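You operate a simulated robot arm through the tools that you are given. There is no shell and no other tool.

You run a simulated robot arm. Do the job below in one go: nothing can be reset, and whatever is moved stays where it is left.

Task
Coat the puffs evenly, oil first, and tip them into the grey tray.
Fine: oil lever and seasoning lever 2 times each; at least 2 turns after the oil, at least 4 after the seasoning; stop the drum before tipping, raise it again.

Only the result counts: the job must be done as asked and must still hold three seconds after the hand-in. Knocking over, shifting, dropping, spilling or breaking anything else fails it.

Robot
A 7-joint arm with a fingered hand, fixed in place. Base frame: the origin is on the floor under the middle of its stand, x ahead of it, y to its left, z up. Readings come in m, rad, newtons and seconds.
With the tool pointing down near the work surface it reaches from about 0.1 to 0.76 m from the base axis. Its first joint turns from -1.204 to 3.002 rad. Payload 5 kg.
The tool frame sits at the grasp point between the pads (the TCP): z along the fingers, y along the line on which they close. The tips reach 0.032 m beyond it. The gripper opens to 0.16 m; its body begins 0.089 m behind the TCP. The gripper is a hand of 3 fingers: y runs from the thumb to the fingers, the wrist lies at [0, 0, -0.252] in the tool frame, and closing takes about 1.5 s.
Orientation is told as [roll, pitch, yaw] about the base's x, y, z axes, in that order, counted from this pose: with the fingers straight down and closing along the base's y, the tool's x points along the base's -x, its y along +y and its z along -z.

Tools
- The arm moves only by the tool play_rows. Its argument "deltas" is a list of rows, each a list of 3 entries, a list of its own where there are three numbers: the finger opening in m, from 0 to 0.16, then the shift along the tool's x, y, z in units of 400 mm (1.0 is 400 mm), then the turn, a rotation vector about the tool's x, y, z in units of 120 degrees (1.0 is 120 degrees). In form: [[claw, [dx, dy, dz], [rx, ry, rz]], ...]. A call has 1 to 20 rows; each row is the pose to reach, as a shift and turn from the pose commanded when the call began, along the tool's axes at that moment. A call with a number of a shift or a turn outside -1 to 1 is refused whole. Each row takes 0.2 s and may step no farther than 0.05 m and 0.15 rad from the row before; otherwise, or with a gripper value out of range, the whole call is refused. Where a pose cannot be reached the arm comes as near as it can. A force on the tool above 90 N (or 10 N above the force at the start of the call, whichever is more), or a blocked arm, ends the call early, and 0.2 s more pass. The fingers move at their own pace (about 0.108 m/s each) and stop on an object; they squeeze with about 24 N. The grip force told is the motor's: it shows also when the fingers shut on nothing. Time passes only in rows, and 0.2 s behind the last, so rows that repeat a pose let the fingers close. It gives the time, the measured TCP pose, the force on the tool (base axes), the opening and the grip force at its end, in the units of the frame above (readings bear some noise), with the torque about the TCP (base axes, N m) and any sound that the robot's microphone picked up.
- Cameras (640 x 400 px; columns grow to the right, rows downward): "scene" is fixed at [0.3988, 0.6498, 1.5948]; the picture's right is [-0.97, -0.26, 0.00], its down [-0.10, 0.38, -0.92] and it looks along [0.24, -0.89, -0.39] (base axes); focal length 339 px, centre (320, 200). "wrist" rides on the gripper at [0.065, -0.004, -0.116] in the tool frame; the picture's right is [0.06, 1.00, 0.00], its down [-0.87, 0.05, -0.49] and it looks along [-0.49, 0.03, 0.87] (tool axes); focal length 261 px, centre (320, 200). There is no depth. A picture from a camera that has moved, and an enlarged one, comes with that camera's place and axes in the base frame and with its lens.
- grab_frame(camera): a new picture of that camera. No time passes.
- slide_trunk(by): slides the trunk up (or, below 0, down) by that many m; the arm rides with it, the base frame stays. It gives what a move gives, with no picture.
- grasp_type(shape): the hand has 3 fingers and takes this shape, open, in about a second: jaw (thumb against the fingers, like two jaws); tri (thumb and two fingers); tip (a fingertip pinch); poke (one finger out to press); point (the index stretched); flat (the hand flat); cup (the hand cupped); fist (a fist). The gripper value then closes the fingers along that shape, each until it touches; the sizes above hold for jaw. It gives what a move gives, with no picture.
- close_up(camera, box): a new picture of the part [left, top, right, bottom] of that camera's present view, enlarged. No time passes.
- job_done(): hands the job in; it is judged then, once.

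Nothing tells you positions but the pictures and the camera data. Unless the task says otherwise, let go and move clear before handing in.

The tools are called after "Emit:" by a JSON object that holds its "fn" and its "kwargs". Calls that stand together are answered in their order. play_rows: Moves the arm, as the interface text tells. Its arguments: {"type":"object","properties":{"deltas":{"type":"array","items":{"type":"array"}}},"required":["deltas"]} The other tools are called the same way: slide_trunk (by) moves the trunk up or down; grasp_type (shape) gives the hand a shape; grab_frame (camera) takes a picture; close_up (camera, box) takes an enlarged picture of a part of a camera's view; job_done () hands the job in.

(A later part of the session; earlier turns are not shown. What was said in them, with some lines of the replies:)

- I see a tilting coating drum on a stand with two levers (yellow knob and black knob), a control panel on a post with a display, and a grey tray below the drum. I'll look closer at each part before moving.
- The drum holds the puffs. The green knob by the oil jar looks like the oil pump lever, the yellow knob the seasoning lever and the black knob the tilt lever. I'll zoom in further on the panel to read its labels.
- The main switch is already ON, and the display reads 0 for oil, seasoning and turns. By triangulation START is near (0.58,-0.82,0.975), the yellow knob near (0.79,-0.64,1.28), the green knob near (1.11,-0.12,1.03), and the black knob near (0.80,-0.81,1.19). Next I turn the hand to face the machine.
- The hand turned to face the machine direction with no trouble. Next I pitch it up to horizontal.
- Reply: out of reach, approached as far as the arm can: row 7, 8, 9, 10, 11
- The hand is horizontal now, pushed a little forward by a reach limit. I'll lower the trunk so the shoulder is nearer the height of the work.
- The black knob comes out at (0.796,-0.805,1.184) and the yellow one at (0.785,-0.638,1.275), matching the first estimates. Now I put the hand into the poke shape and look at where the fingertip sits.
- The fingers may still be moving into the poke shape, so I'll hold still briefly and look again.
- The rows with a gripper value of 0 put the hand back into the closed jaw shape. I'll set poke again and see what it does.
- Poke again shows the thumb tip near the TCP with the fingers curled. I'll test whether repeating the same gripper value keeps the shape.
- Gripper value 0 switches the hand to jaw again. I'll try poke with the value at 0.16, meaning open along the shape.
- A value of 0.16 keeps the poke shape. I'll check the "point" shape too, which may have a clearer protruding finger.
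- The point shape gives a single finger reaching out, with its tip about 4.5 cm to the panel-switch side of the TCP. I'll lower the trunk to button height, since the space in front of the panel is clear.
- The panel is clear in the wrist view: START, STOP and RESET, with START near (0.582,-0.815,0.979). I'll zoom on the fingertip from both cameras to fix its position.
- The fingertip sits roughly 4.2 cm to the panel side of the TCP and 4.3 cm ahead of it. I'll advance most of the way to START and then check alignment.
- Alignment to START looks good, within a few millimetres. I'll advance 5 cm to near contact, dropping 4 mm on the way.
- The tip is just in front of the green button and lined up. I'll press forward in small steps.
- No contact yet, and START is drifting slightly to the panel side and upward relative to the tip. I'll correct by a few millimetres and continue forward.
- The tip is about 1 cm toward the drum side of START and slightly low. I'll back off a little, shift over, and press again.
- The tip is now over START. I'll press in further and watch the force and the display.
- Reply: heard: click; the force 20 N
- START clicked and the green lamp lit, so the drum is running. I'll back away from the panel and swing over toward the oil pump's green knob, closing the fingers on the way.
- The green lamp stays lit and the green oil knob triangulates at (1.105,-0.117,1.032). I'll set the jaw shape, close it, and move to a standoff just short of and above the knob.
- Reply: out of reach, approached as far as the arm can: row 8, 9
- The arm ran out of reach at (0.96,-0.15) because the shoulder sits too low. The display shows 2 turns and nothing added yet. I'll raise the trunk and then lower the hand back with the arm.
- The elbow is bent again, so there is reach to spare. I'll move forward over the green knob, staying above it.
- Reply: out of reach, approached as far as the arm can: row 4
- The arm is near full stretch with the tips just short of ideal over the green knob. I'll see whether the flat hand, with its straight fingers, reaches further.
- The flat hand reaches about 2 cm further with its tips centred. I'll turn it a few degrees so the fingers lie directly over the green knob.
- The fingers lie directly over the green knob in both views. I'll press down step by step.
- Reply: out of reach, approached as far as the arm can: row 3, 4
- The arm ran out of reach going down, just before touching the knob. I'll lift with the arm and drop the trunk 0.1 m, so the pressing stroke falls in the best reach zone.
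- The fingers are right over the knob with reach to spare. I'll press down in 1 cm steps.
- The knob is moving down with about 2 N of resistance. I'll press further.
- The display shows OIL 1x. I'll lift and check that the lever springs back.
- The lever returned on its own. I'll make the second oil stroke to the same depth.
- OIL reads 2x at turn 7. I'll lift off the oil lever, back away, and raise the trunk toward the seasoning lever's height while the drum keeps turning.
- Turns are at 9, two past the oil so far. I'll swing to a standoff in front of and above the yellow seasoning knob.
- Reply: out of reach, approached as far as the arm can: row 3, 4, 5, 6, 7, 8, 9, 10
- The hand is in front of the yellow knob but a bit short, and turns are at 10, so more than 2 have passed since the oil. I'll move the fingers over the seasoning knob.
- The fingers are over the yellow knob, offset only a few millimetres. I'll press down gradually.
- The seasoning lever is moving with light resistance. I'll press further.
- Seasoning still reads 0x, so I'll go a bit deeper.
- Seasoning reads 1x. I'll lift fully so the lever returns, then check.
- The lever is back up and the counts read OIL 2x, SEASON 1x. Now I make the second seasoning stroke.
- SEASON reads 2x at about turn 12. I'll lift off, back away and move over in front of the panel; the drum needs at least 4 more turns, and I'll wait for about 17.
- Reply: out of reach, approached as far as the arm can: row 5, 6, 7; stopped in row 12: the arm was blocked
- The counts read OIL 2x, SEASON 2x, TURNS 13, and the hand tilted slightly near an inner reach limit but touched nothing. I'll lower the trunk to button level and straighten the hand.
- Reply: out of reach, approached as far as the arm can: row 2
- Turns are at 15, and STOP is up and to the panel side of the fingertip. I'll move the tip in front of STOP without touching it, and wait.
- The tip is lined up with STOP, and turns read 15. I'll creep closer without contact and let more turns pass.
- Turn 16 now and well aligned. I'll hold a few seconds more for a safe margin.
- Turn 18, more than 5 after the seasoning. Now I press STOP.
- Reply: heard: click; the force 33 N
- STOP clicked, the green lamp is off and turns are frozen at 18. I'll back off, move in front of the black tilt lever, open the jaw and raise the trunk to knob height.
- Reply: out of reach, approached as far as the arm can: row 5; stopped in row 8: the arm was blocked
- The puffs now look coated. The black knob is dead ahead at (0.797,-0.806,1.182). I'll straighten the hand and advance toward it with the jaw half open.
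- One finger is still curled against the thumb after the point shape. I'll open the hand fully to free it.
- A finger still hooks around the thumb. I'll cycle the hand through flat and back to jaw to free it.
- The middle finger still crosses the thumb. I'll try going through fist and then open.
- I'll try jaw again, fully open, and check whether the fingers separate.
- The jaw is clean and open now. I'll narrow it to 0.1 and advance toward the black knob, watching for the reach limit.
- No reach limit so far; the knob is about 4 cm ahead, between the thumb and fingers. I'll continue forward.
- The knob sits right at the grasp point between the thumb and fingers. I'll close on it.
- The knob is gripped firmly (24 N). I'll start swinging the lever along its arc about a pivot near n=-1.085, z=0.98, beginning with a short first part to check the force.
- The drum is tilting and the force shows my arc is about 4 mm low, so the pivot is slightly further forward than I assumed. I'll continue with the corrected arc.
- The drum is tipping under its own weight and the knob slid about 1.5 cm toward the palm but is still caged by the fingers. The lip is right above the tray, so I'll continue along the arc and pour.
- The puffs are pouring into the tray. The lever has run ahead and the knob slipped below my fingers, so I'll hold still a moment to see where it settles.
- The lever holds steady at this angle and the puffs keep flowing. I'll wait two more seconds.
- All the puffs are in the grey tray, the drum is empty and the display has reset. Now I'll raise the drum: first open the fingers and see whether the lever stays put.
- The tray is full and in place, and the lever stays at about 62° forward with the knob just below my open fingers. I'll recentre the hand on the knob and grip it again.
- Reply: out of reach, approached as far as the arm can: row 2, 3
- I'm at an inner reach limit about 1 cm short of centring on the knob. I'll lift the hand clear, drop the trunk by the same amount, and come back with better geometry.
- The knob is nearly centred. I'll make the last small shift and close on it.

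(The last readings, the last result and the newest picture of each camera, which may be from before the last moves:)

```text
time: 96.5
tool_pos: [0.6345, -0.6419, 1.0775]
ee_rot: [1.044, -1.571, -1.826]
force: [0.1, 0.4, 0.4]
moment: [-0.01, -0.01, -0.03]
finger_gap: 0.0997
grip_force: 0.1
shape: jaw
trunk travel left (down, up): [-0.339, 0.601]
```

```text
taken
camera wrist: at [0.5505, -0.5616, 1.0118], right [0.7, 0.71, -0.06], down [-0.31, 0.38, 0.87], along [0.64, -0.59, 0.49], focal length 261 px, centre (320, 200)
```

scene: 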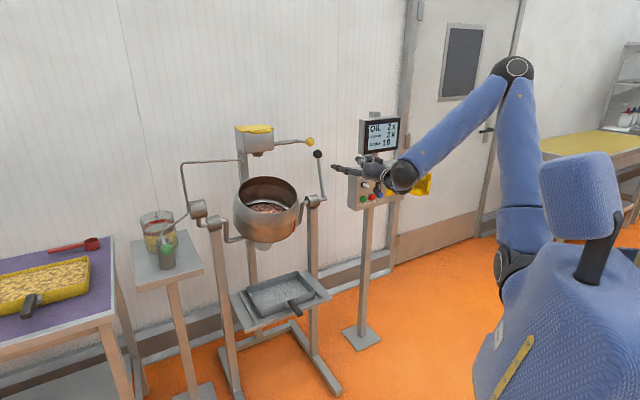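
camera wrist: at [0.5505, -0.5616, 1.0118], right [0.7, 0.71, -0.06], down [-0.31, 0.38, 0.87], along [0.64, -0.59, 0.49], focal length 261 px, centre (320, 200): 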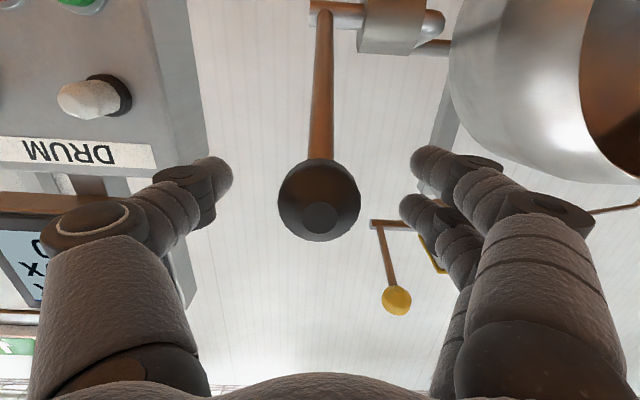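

The knob is exactly at the grasp point. Closing now.

Emit:
{"fn": "play_rows", "kwargs": {"deltas": [[0.02, [0, 0, 0], [0, 0, 0]], [0.02, [0, 0, 0], [0, 0, 0]], [0.02, [0, 0, 0], [0, 0, 0]], [0.02, [0, 0, 0], [0, 0, 0]], [0.02, [0, 0, 0], [0, 0, 0]], [0.02, [0, 0, 0], [0, 0, 0]]]}}

Emit:
{"fn": "grab_frame", "kwargs": {"camera": "wrist"}}

```text
time: 97.9
tool_pos: [0.6352, -0.6418, 1.0764]
ee_rot: [0.93, -1.569, -1.713]
force: [2.1, -7.5, -2.0]
moment: [0.12, -0.05, 0.12]
finger_gap: 0.0171
grip_force: 23.9
shape: jaw
trunk travel left (down, up): [-0.339, 0.601]
```

```text
taken
camera wrist: at [0.5506, -0.5625, 1.0114], right [0.7, 0.71, -0.06], down [-0.31, 0.38, 0.87], along [0.64, -0.59, 0.49], focal length 261 px, centre (320, 200)
```

wrist: 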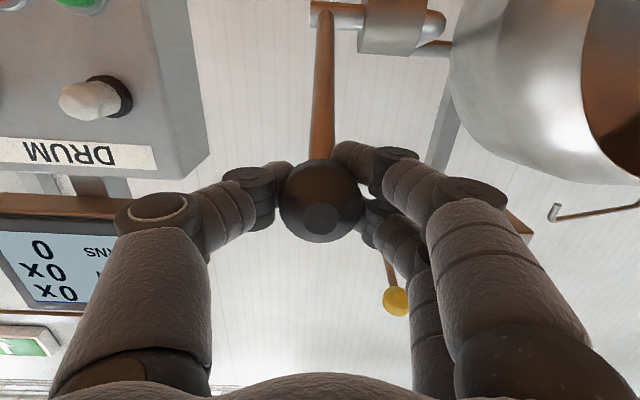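

Gripped. I'll swing the lever back up along its arc, checking part way.

Emit:
{"fn": "play_rows", "kwargs": {"deltas": [[0.02, [-0.0527, 0, 0.0317], [0, 0, 0]], [0.02, [-0.102, 0, 0.071], [0, 0, 0]], [0.02, [-0.1462, 0, 0.116], [0, 0, 0]]]}}

Emit:
{"fn": "grab_frame", "kwargs": {"camera": "wrist"}}

Emit:
{"fn": "close_up", "kwargs": {"camera": "scene", "box": [200, 100, 400, 240]}}

```text
time: 98.7
tool_pos: [0.6682, -0.6769, 1.1349]
ee_rot: [0.009, -1.568, -0.791]
force: [6.6, -12.2, -18.2]
moment: [0.6, 0.25, 0.09]
finger_gap: 0.0173
grip_force: 23.7
shape: jaw
trunk travel left (down, up): [-0.339, 0.601]
```

```text
taken
camera wrist: at [0.5851, -0.5968, 1.0697], right [0.7, 0.71, -0.06], down [-0.31, 0.38, 0.87], along [0.64, -0.59, 0.49], focal length 261 px, centre (320, 200)
```

wrist: 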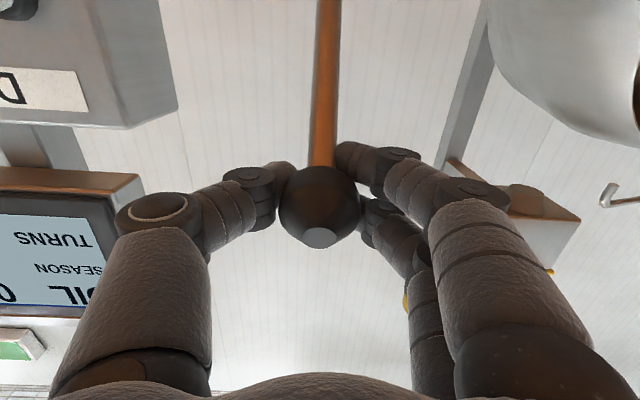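

```text
2.86 times, centred on (300, 170) of scene
camera zoom: at [0.3988, 0.6498, 1.5948], right [-0.97, -0.26, 0.0], down [-0.1, 0.38, -0.92], along [0.24, -0.89, -0.39], focal length 969 px, centre (377, 286)
```

zoom: 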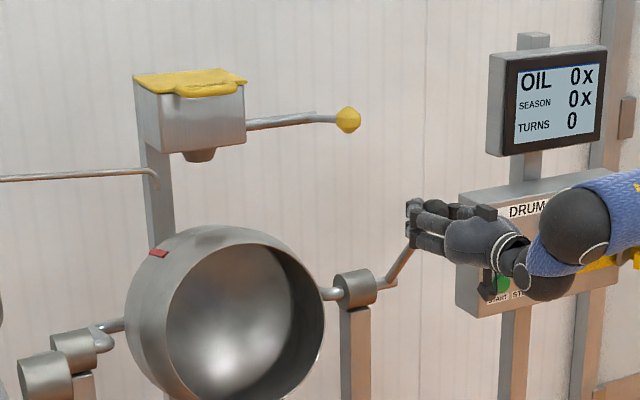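

The drum is coming up with the knob still centred, and the roughly 20 N of load is fine. I'll continue the arc.

Emit:
{"fn": "play_rows", "kwargs": {"deltas": [[0.02, [-0.0384, 0, 0.05], [0, 0, 0]], [0.02, [-0.0705, 0, 0.1044], [0, 0, 0]], [0.02, [-0.0956, 0, 0.1623], [0, 0, 0]], [0.02, [-0.1136, 0, 0.2227], [0, 0, 0]]]}}

Emit:
{"fn": "grab_frame", "kwargs": {"camera": "wrist"}}

Emit:
{"fn": "close_up", "kwargs": {"camera": "scene", "box": [200, 100, 400, 240]}}

```text
time: 99.7
tool_pos: [0.7298, -0.7384, 1.1804]
ee_rot: [1.538, -1.569, -2.32]
force: [-0.8, -0.2, -0.2]
moment: [-0.01, 0.0, -0.01]
finger_gap: 0.0097
grip_force: 24.0
shape: jaw
trunk travel left (down, up): [-0.339, 0.601]
```

```text
taken
camera wrist: at [0.6453, -0.6587, 1.1157], right [0.7, 0.71, -0.06], down [-0.31, 0.38, 0.87], along [0.64, -0.59, 0.49], focal length 261 px, centre (320, 200)
```

wrist: 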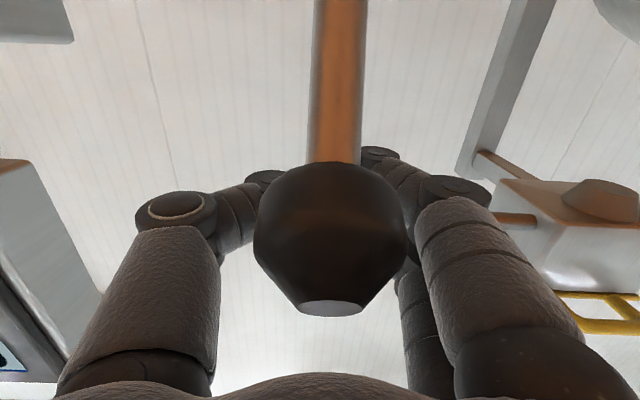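

```text
2.86 times, centred on (300, 170) of scene
camera zoom: at [0.3988, 0.6498, 1.5948], right [-0.97, -0.26, 0.0], down [-0.1, 0.38, -0.92], along [0.24, -0.89, -0.39], focal length 969 px, centre (377, 286)
```

zoom: 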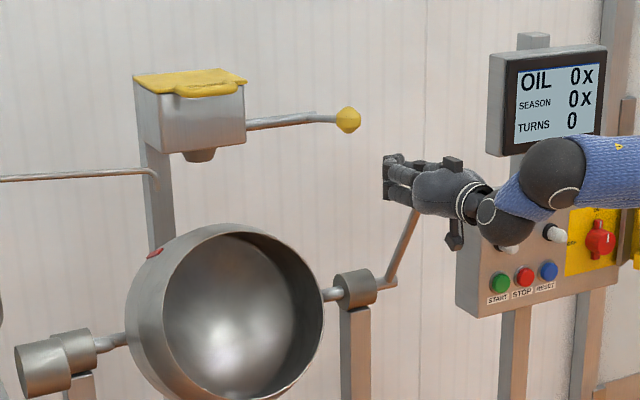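

The lever is now near 30°, but the knob slid back toward the palm. Pushing with a closed hand from the front suits the rest better, so I'll open, back off and make a fist.

Emit:
{"fn": "play_rows", "kwargs": {"deltas": [[0.06, [0, 0, 0], [0, 0, 0]], [0.12, [0, 0, 0], [0, 0, 0]], [0.12, [0, 0, 0], [0, 0, 0]], [0.12, [0, 0, 0], [0, 0, 0]], [0.12, [0, 0, -0.09], [0, 0, 0]], [0.12, [0, 0, -0.18], [0, 0, 0]], [0.12, [0, 0, -0.27], [0, 0, 0]], [0.12, [0, 0, -0.36], [0, 0, 0]]]}}

Emit:
{"fn": "grab_frame", "kwargs": {"camera": "wrist"}}

Emit:
{"fn": "close_up", "kwargs": {"camera": "scene", "box": [200, 100, 400, 240]}}

```text
time: 101.5
tool_pos: [0.626, -0.6373, 1.1811]
ee_rot: [2.239, -1.568, -3.022]
force: [-0.3, 0.2, 0.0]
moment: [0.04, 0.02, -0.01]
finger_gap: 0.1198
grip_force: 0.0
shape: jaw
trunk travel left (down, up): [-0.339, 0.601]
```

```text
taken
camera wrist: at [0.5425, -0.5563, 1.1168], right [0.7, 0.71, -0.06], down [-0.31, 0.39, 0.87], along [0.64, -0.59, 0.49], focal length 261 px, centre (320, 200)
```

wrist: 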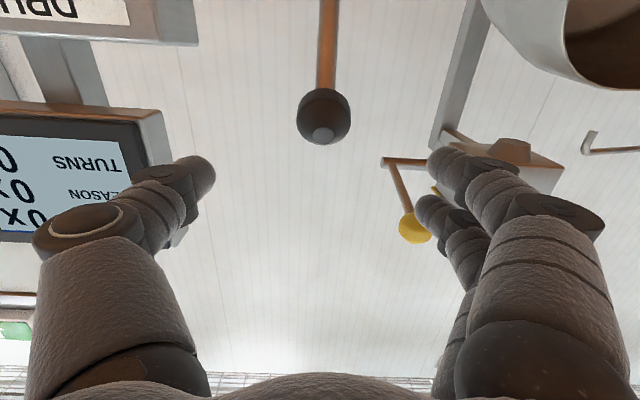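

```text
2.86 times, centred on (300, 170) of scene
camera zoom: at [0.3988, 0.6498, 1.5948], right [-0.97, -0.26, 0.0], down [-0.1, 0.38, -0.92], along [0.24, -0.89, -0.39], focal length 969 px, centre (377, 286)
```

zoom: 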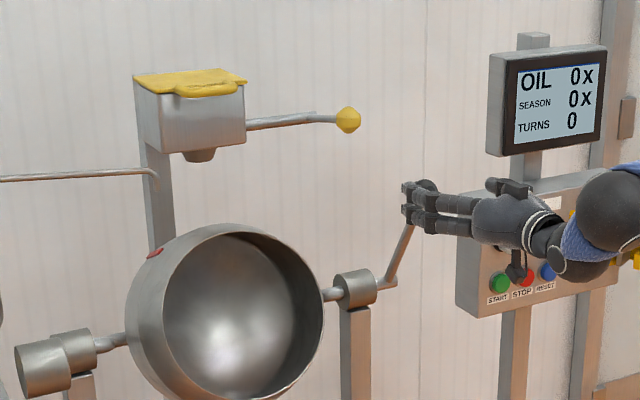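

The hand is clear and the knob sits about 9 cm ahead, 2 cm lower. I'll close the fingers into a pushing cradle and line up with it.

Emit:
{"fn": "play_rows", "kwargs": {"deltas": [[0.0, [0.02, 0.005, 0], [0, 0, 0]], [0.0, [0.04, 0.005, 0], [0, 0, 0]], [0.0, [0.0575, 0.005, 0], [0, 0, 0]], [0.0, [0.0575, 0.005, 0], [0, 0, 0]], [0.0, [0.0575, 0.005, 0.02], [0, 0, 0]], [0.0, [0.0575, 0.005, 0.04], [0, 0, 0]]]}}

Emit:
{"fn": "grab_frame", "kwargs": {"camera": "wrist"}}

Emit:
{"fn": "close_up", "kwargs": {"camera": "scene", "box": [280, 130, 400, 220]}}

```text
time: 102.9
tool_pos: [0.6407, -0.6462, 1.1571]
ee_rot: [1.626, -1.571, -2.41]
force: [-0.4, -0.2, -0.9]
moment: [0.02, -0.01, -0.01]
finger_gap: 0.0
grip_force: 24.3
shape: jaw
trunk travel left (down, up): [-0.339, 0.601]
```

```text
taken
camera wrist: at [0.5569, -0.5663, 1.0924], right [0.7, 0.71, -0.06], down [-0.31, 0.38, 0.87], along [0.64, -0.59, 0.49], focal length 261 px, centre (320, 200)
```

wrist: 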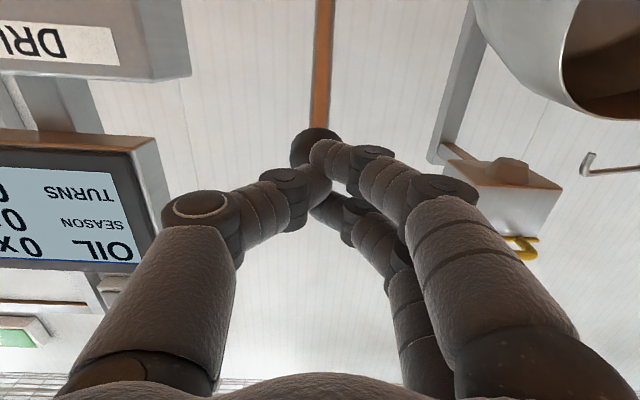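

```text
4.44 times, centred on (340, 175) of scene
camera zoom: at [0.3988, 0.6498, 1.5948], right [-0.97, -0.26, 0.0], down [-0.1, 0.38, -0.92], along [0.24, -0.89, -0.39], focal length 1508 px, centre (231, 311)
```

zoom: 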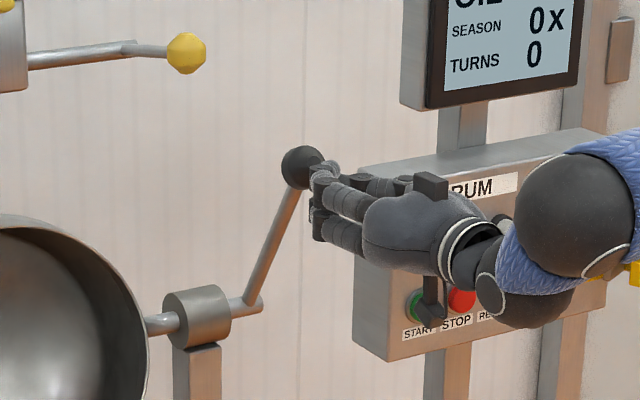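

The closed fingertips are right in front of the knob. I'll push it back and up along its arc, checking part way.

Emit:
{"fn": "play_rows", "kwargs": {"deltas": [[0.0, [-0.006, -0.005, 0.03], [0, 0, 0]], [0.0, [-0.006, -0.005, 0.06], [0, 0, 0]], [0.0, [-0.02, -0.005, 0.09], [0, 0, 0]], [0.0, [-0.0313, -0.005, 0.1168], [0, 0, 0]], [0.0, [-0.042, -0.005, 0.146], [0, 0, 0]]]}}

Emit:
{"fn": "grab_frame", "kwargs": {"camera": "wrist"}}

Emit:
{"fn": "close_up", "kwargs": {"camera": "scene", "box": [280, 130, 400, 220]}}

```text
time: 104.1
tool_pos: [0.6816, -0.688, 1.1749]
ee_rot: [0.377, -1.569, -1.16]
force: [-0.1, 0.1, -0.3]
moment: [0.0, -0.02, 0.01]
finger_gap: 0.0
grip_force: 24.5
shape: jaw
trunk travel left (down, up): [-0.339, 0.601]
```

```text
taken
camera wrist: at [0.5968, -0.6083, 1.1094], right [0.7, 0.71, -0.06], down [-0.31, 0.38, 0.87], along [0.64, -0.59, 0.49], focal length 261 px, centre (320, 200)
```

wrist: 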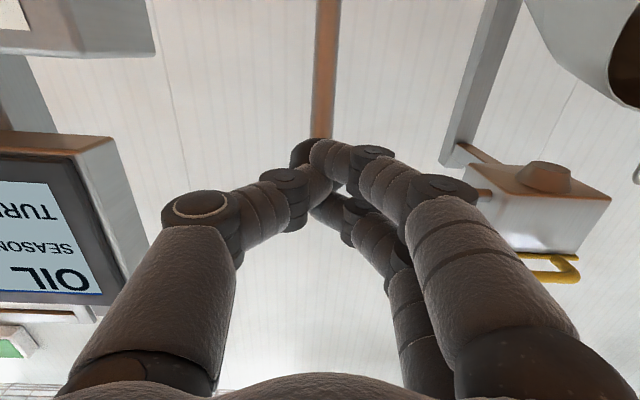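

```text
4.44 times, centred on (340, 175) of scene
camera zoom: at [0.3988, 0.6498, 1.5948], right [-0.97, -0.26, 0.0], down [-0.1, 0.38, -0.92], along [0.24, -0.89, -0.39], focal length 1508 px, centre (231, 311)
```

zoom: 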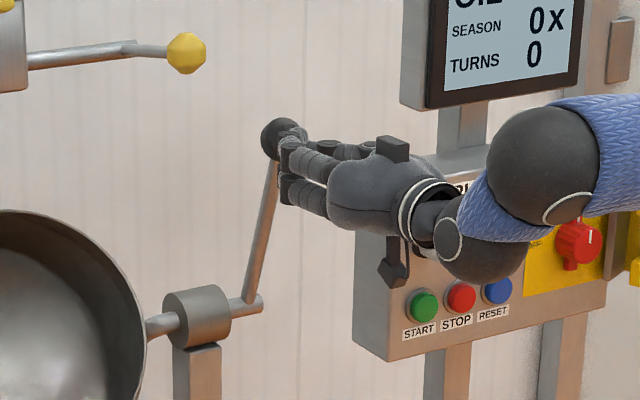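

It's working smoothly; the lever is now near 15°. I'll keep pushing past vertical.

Emit:
{"fn": "play_rows", "kwargs": {"deltas": [[0.0, [-0.009, 0, 0.0308], [0, 0, 0]], [0.0, [-0.016, 0, 0.062], [0, 0, 0]], [0.0, [-0.022, 0, 0.093], [0, 0, 0]], [0.0, [-0.025, 0, 0.125], [0, 0, 0]], [0.0, [-0.027, 0, 0.156], [0, 0, 0]]]}}

Emit:
{"fn": "grab_frame", "kwargs": {"camera": "wrist"}}

Emit:
{"fn": "close_up", "kwargs": {"camera": "scene", "box": [200, 110, 400, 250]}}

```text
time: 105.3
tool_pos: [0.7256, -0.732, 1.187]
ee_rot: [1.119, -1.569, -1.902]
force: [0.1, 0.9, -0.2]
moment: [0.0, 0.03, 0.01]
finger_gap: 0.0002
grip_force: 23.8
shape: jaw
trunk travel left (down, up): [-0.339, 0.601]
```

```text
taken
camera wrist: at [0.642, -0.6523, 1.1206], right [0.7, 0.71, -0.06], down [-0.31, 0.38, 0.87], along [0.64, -0.59, 0.49], focal length 261 px, centre (320, 200)
```

wrist: 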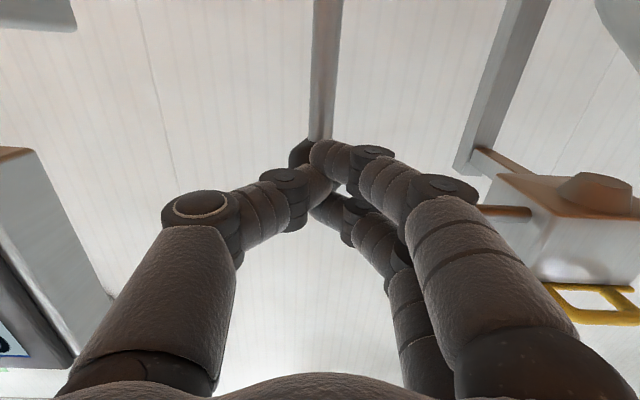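

```text
2.86 times, centred on (300, 180) of scene
camera zoom: at [0.3988, 0.6498, 1.5948], right [-0.97, -0.26, 0.0], down [-0.1, 0.38, -0.92], along [0.24, -0.89, -0.39], focal length 969 px, centre (377, 257)
```

zoom: 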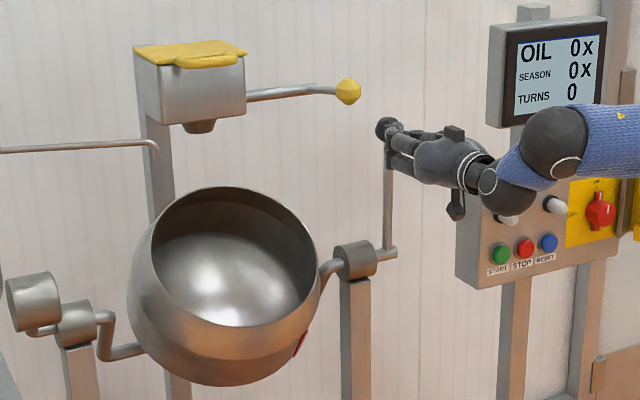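

The lever is about vertical and the drum is nearly upright. I'll push on to its original rest angle.

Emit:
{"fn": "play_rows", "kwargs": {"deltas": [[0.0, [0.001, 0, 0.03], [0, 0, 0]], [0.0, [0.003, 0, 0.0635], [0, 0, 0]], [0.0, [0.008, 0, 0.095], [0, 0, 0]], [0.0, [0.0145, 0, 0.1255], [0, 0, 0]]]}}

Emit:
{"fn": "grab_frame", "kwargs": {"camera": "wrist"}}

Emit:
{"fn": "close_up", "kwargs": {"camera": "scene", "box": [200, 110, 400, 250]}}

```text
time: 106.3
tool_pos: [0.7624, -0.7682, 1.1801]
ee_rot: [1.222, -1.568, -2.005]
force: [0.2, -0.1, 0.0]
moment: [0.0, 0.03, 0.0]
finger_gap: 0.0
grip_force: 24.0
shape: jaw
trunk travel left (down, up): [-0.339, 0.601]
```

```text
taken
camera wrist: at [0.6781, -0.6882, 1.1141], right [0.7, 0.71, -0.06], down [-0.31, 0.38, 0.87], along [0.64, -0.59, 0.49], focal length 261 px, centre (320, 200)
```

wrist: 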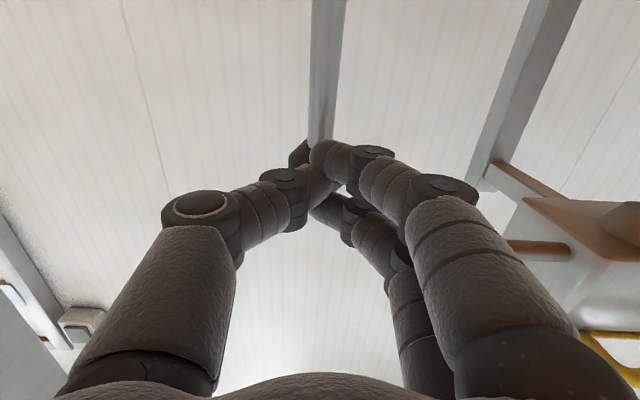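

```text
2.86 times, centred on (300, 180) of scene
camera zoom: at [0.3988, 0.6498, 1.5948], right [-0.97, -0.26, 0.0], down [-0.1, 0.38, -0.92], along [0.24, -0.89, -0.39], focal length 969 px, centre (377, 257)
```

zoom: 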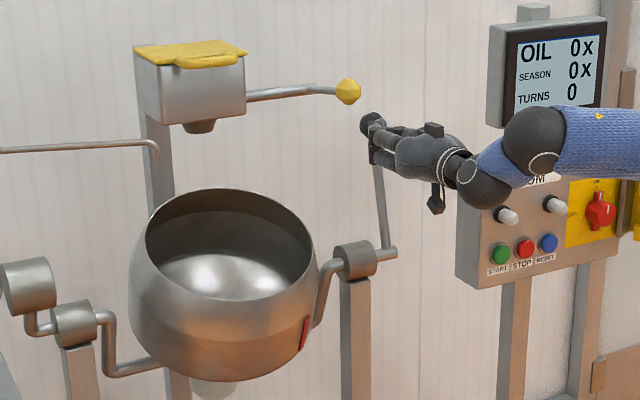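

The knob is back at its starting spot in the picture. I'll nudge a few millimetres more to see whether it has reached its stop.

Emit:
{"fn": "play_rows", "kwargs": {"deltas": [[0.0, [0.002, 0, 0.01], [0, 0, 0]], [0.0, [0.004, 0, 0.02], [0, 0, 0]]]}}

Emit:
{"fn": "close_up", "kwargs": {"camera": "scene", "box": [170, 110, 340, 260]}}

```text
time: 106.9
tool_pos: [0.7677, -0.7736, 1.1788]
ee_rot: [1.568, -1.568, -2.352]
force: [-1.3, 0.3, -0.5]
moment: [-0.06, 0.0, -0.03]
finger_gap: 0.0
grip_force: 23.7
shape: jaw
trunk travel left (down, up): [-0.339, 0.601]
```

```text
2.67 times, centred on (255, 185) of scene
camera zoom: at [0.3988, 0.6498, 1.5948], right [-0.97, -0.26, 0.0], down [-0.1, 0.38, -0.92], along [0.24, -0.89, -0.39], focal length 904 px, centre (493, 240)
```

zoom: 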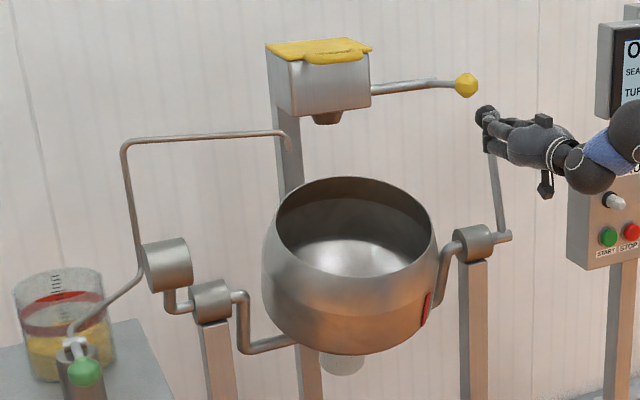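

The drum looks identical to its starting position. I'll retreat straight back and check that everything stays put.

Emit:
{"fn": "play_rows", "kwargs": {"deltas": [[0.0, [0, 0, -0.05], [0, 0, 0]], [0.0, [0, 0, -0.15], [0, 0, 0]], [0.0, [0, 0, -0.25], [0, 0, 0]], [0.0, [0, 0, -0.35], [0, 0, 0]], [0.0, [0, 0, -0.45], [0, 0, 0]], [0.0, [0, 0, -0.5], [0, 0, 0]], [0.0, [0, 0, -0.5], [0, 0, 0]], [0.0, [0, 0, -0.5], [0, 0, 0]], [0.0, [0, 0, -0.5], [0, 0, 0]], [0.0, [0, 0, -0.5], [0, 0, 0]], [0.0, [0, 0, -0.5], [0, 0, 0]], [0.0, [0, 0, -0.5], [0, 0, 0]]]}}

Emit:
{"fn": "grab_frame", "kwargs": {"camera": "scene"}}

Emit:
{"fn": "close_up", "kwargs": {"camera": "scene", "box": [170, 110, 340, 260]}}

Emit:
{"fn": "close_up", "kwargs": {"camera": "scene", "box": [200, 230, 360, 400]}}

Emit:
{"fn": "close_up", "kwargs": {"camera": "scene", "box": [330, 100, 450, 220]}}

```text
time: 109.5
tool_pos: [0.6249, -0.6332, 1.1771]
ee_rot: [1.413, -1.568, -2.2]
force: [0.3, -0.3, -0.4]
moment: [0.03, 0.01, -0.01]
finger_gap: 0.0001
grip_force: 23.7
shape: jaw
trunk travel left (down, up): [-0.339, 0.601]
```

```text
taken
```

scene: 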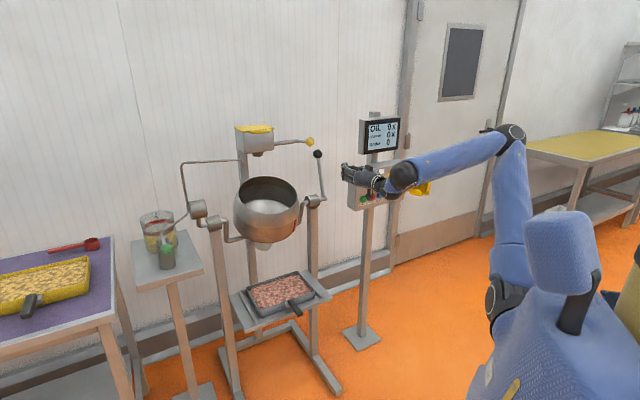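

```text
2.67 times, centred on (255, 185) of scene
camera zoom: at [0.3988, 0.6498, 1.5948], right [-0.97, -0.26, 0.0], down [-0.1, 0.38, -0.92], along [0.24, -0.89, -0.39], focal length 904 px, centre (493, 240)
```

zoom: 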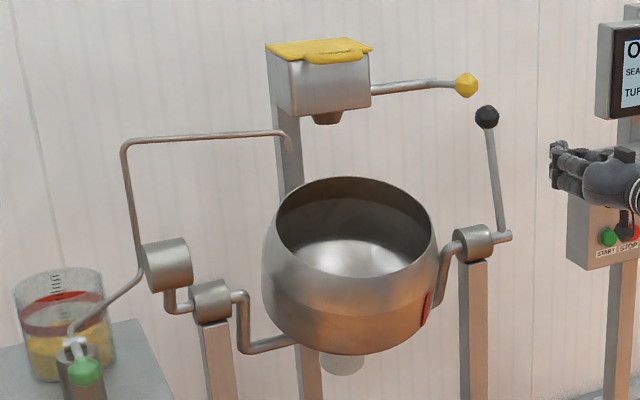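

```text
2.35 times, centred on (280, 315) of scene
camera zoom: at [0.3988, 0.6498, 1.5948], right [-0.97, -0.26, 0.0], down [-0.1, 0.38, -0.92], along [0.24, -0.89, -0.39], focal length 798 px, centre (414, -71)
```

zoom: 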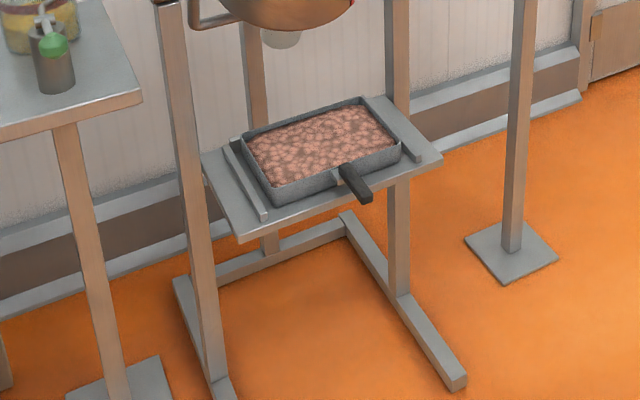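

```text
3.33 times, centred on (390, 160) of scene
camera zoom: at [0.3988, 0.6498, 1.5948], right [-0.97, -0.26, 0.0], down [-0.1, 0.38, -0.92], along [0.24, -0.89, -0.39], focal length 1131 px, centre (87, 333)
```

zoom: 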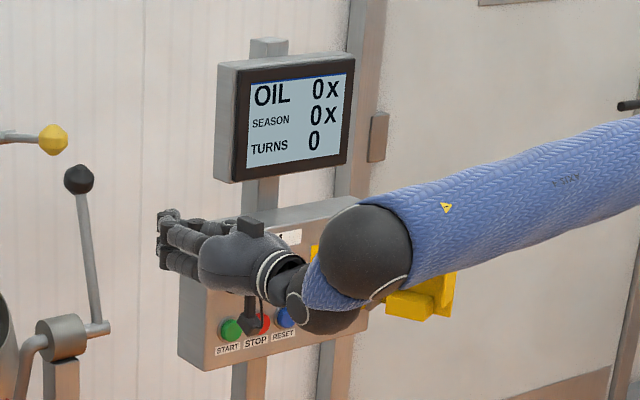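

The drum is upright and stopped with its lever back at the starting position. The coated puffs are all in the grey tray, nothing else has moved, and the hand is clear, so I'm handing in.

Emit:
{"fn": "job_done", "kwargs": {}}

```text
The job is handed in.
```

The puffs are coated and sitting in the grey tray, and the job is handed in. I don't have the verdict yet.

- **Oil:** I pressed the oil lever 2 times with the drum running. It turned more than 2 times before the seasoning went in.
- **Seasoning:** I pressed the seasoning lever 2 times. The drum then turned more than 5 times before I pressed STOP.
- **Tipping:** I tipped the drum only after it had stopped. It emptied completely into the tray and I saw no spills.
- **Raising:** The drum and its tilt lever are back where they started, and stayed there after I moved the hand away.

On the way down the tilt knob slipped from the grip, so the lever ran a little ahead of the hand. On the way up the knob slipped again, so I pushed it back to its rest position with closed fingers. In the last pictures the tray, levers and panel were all in their original places.
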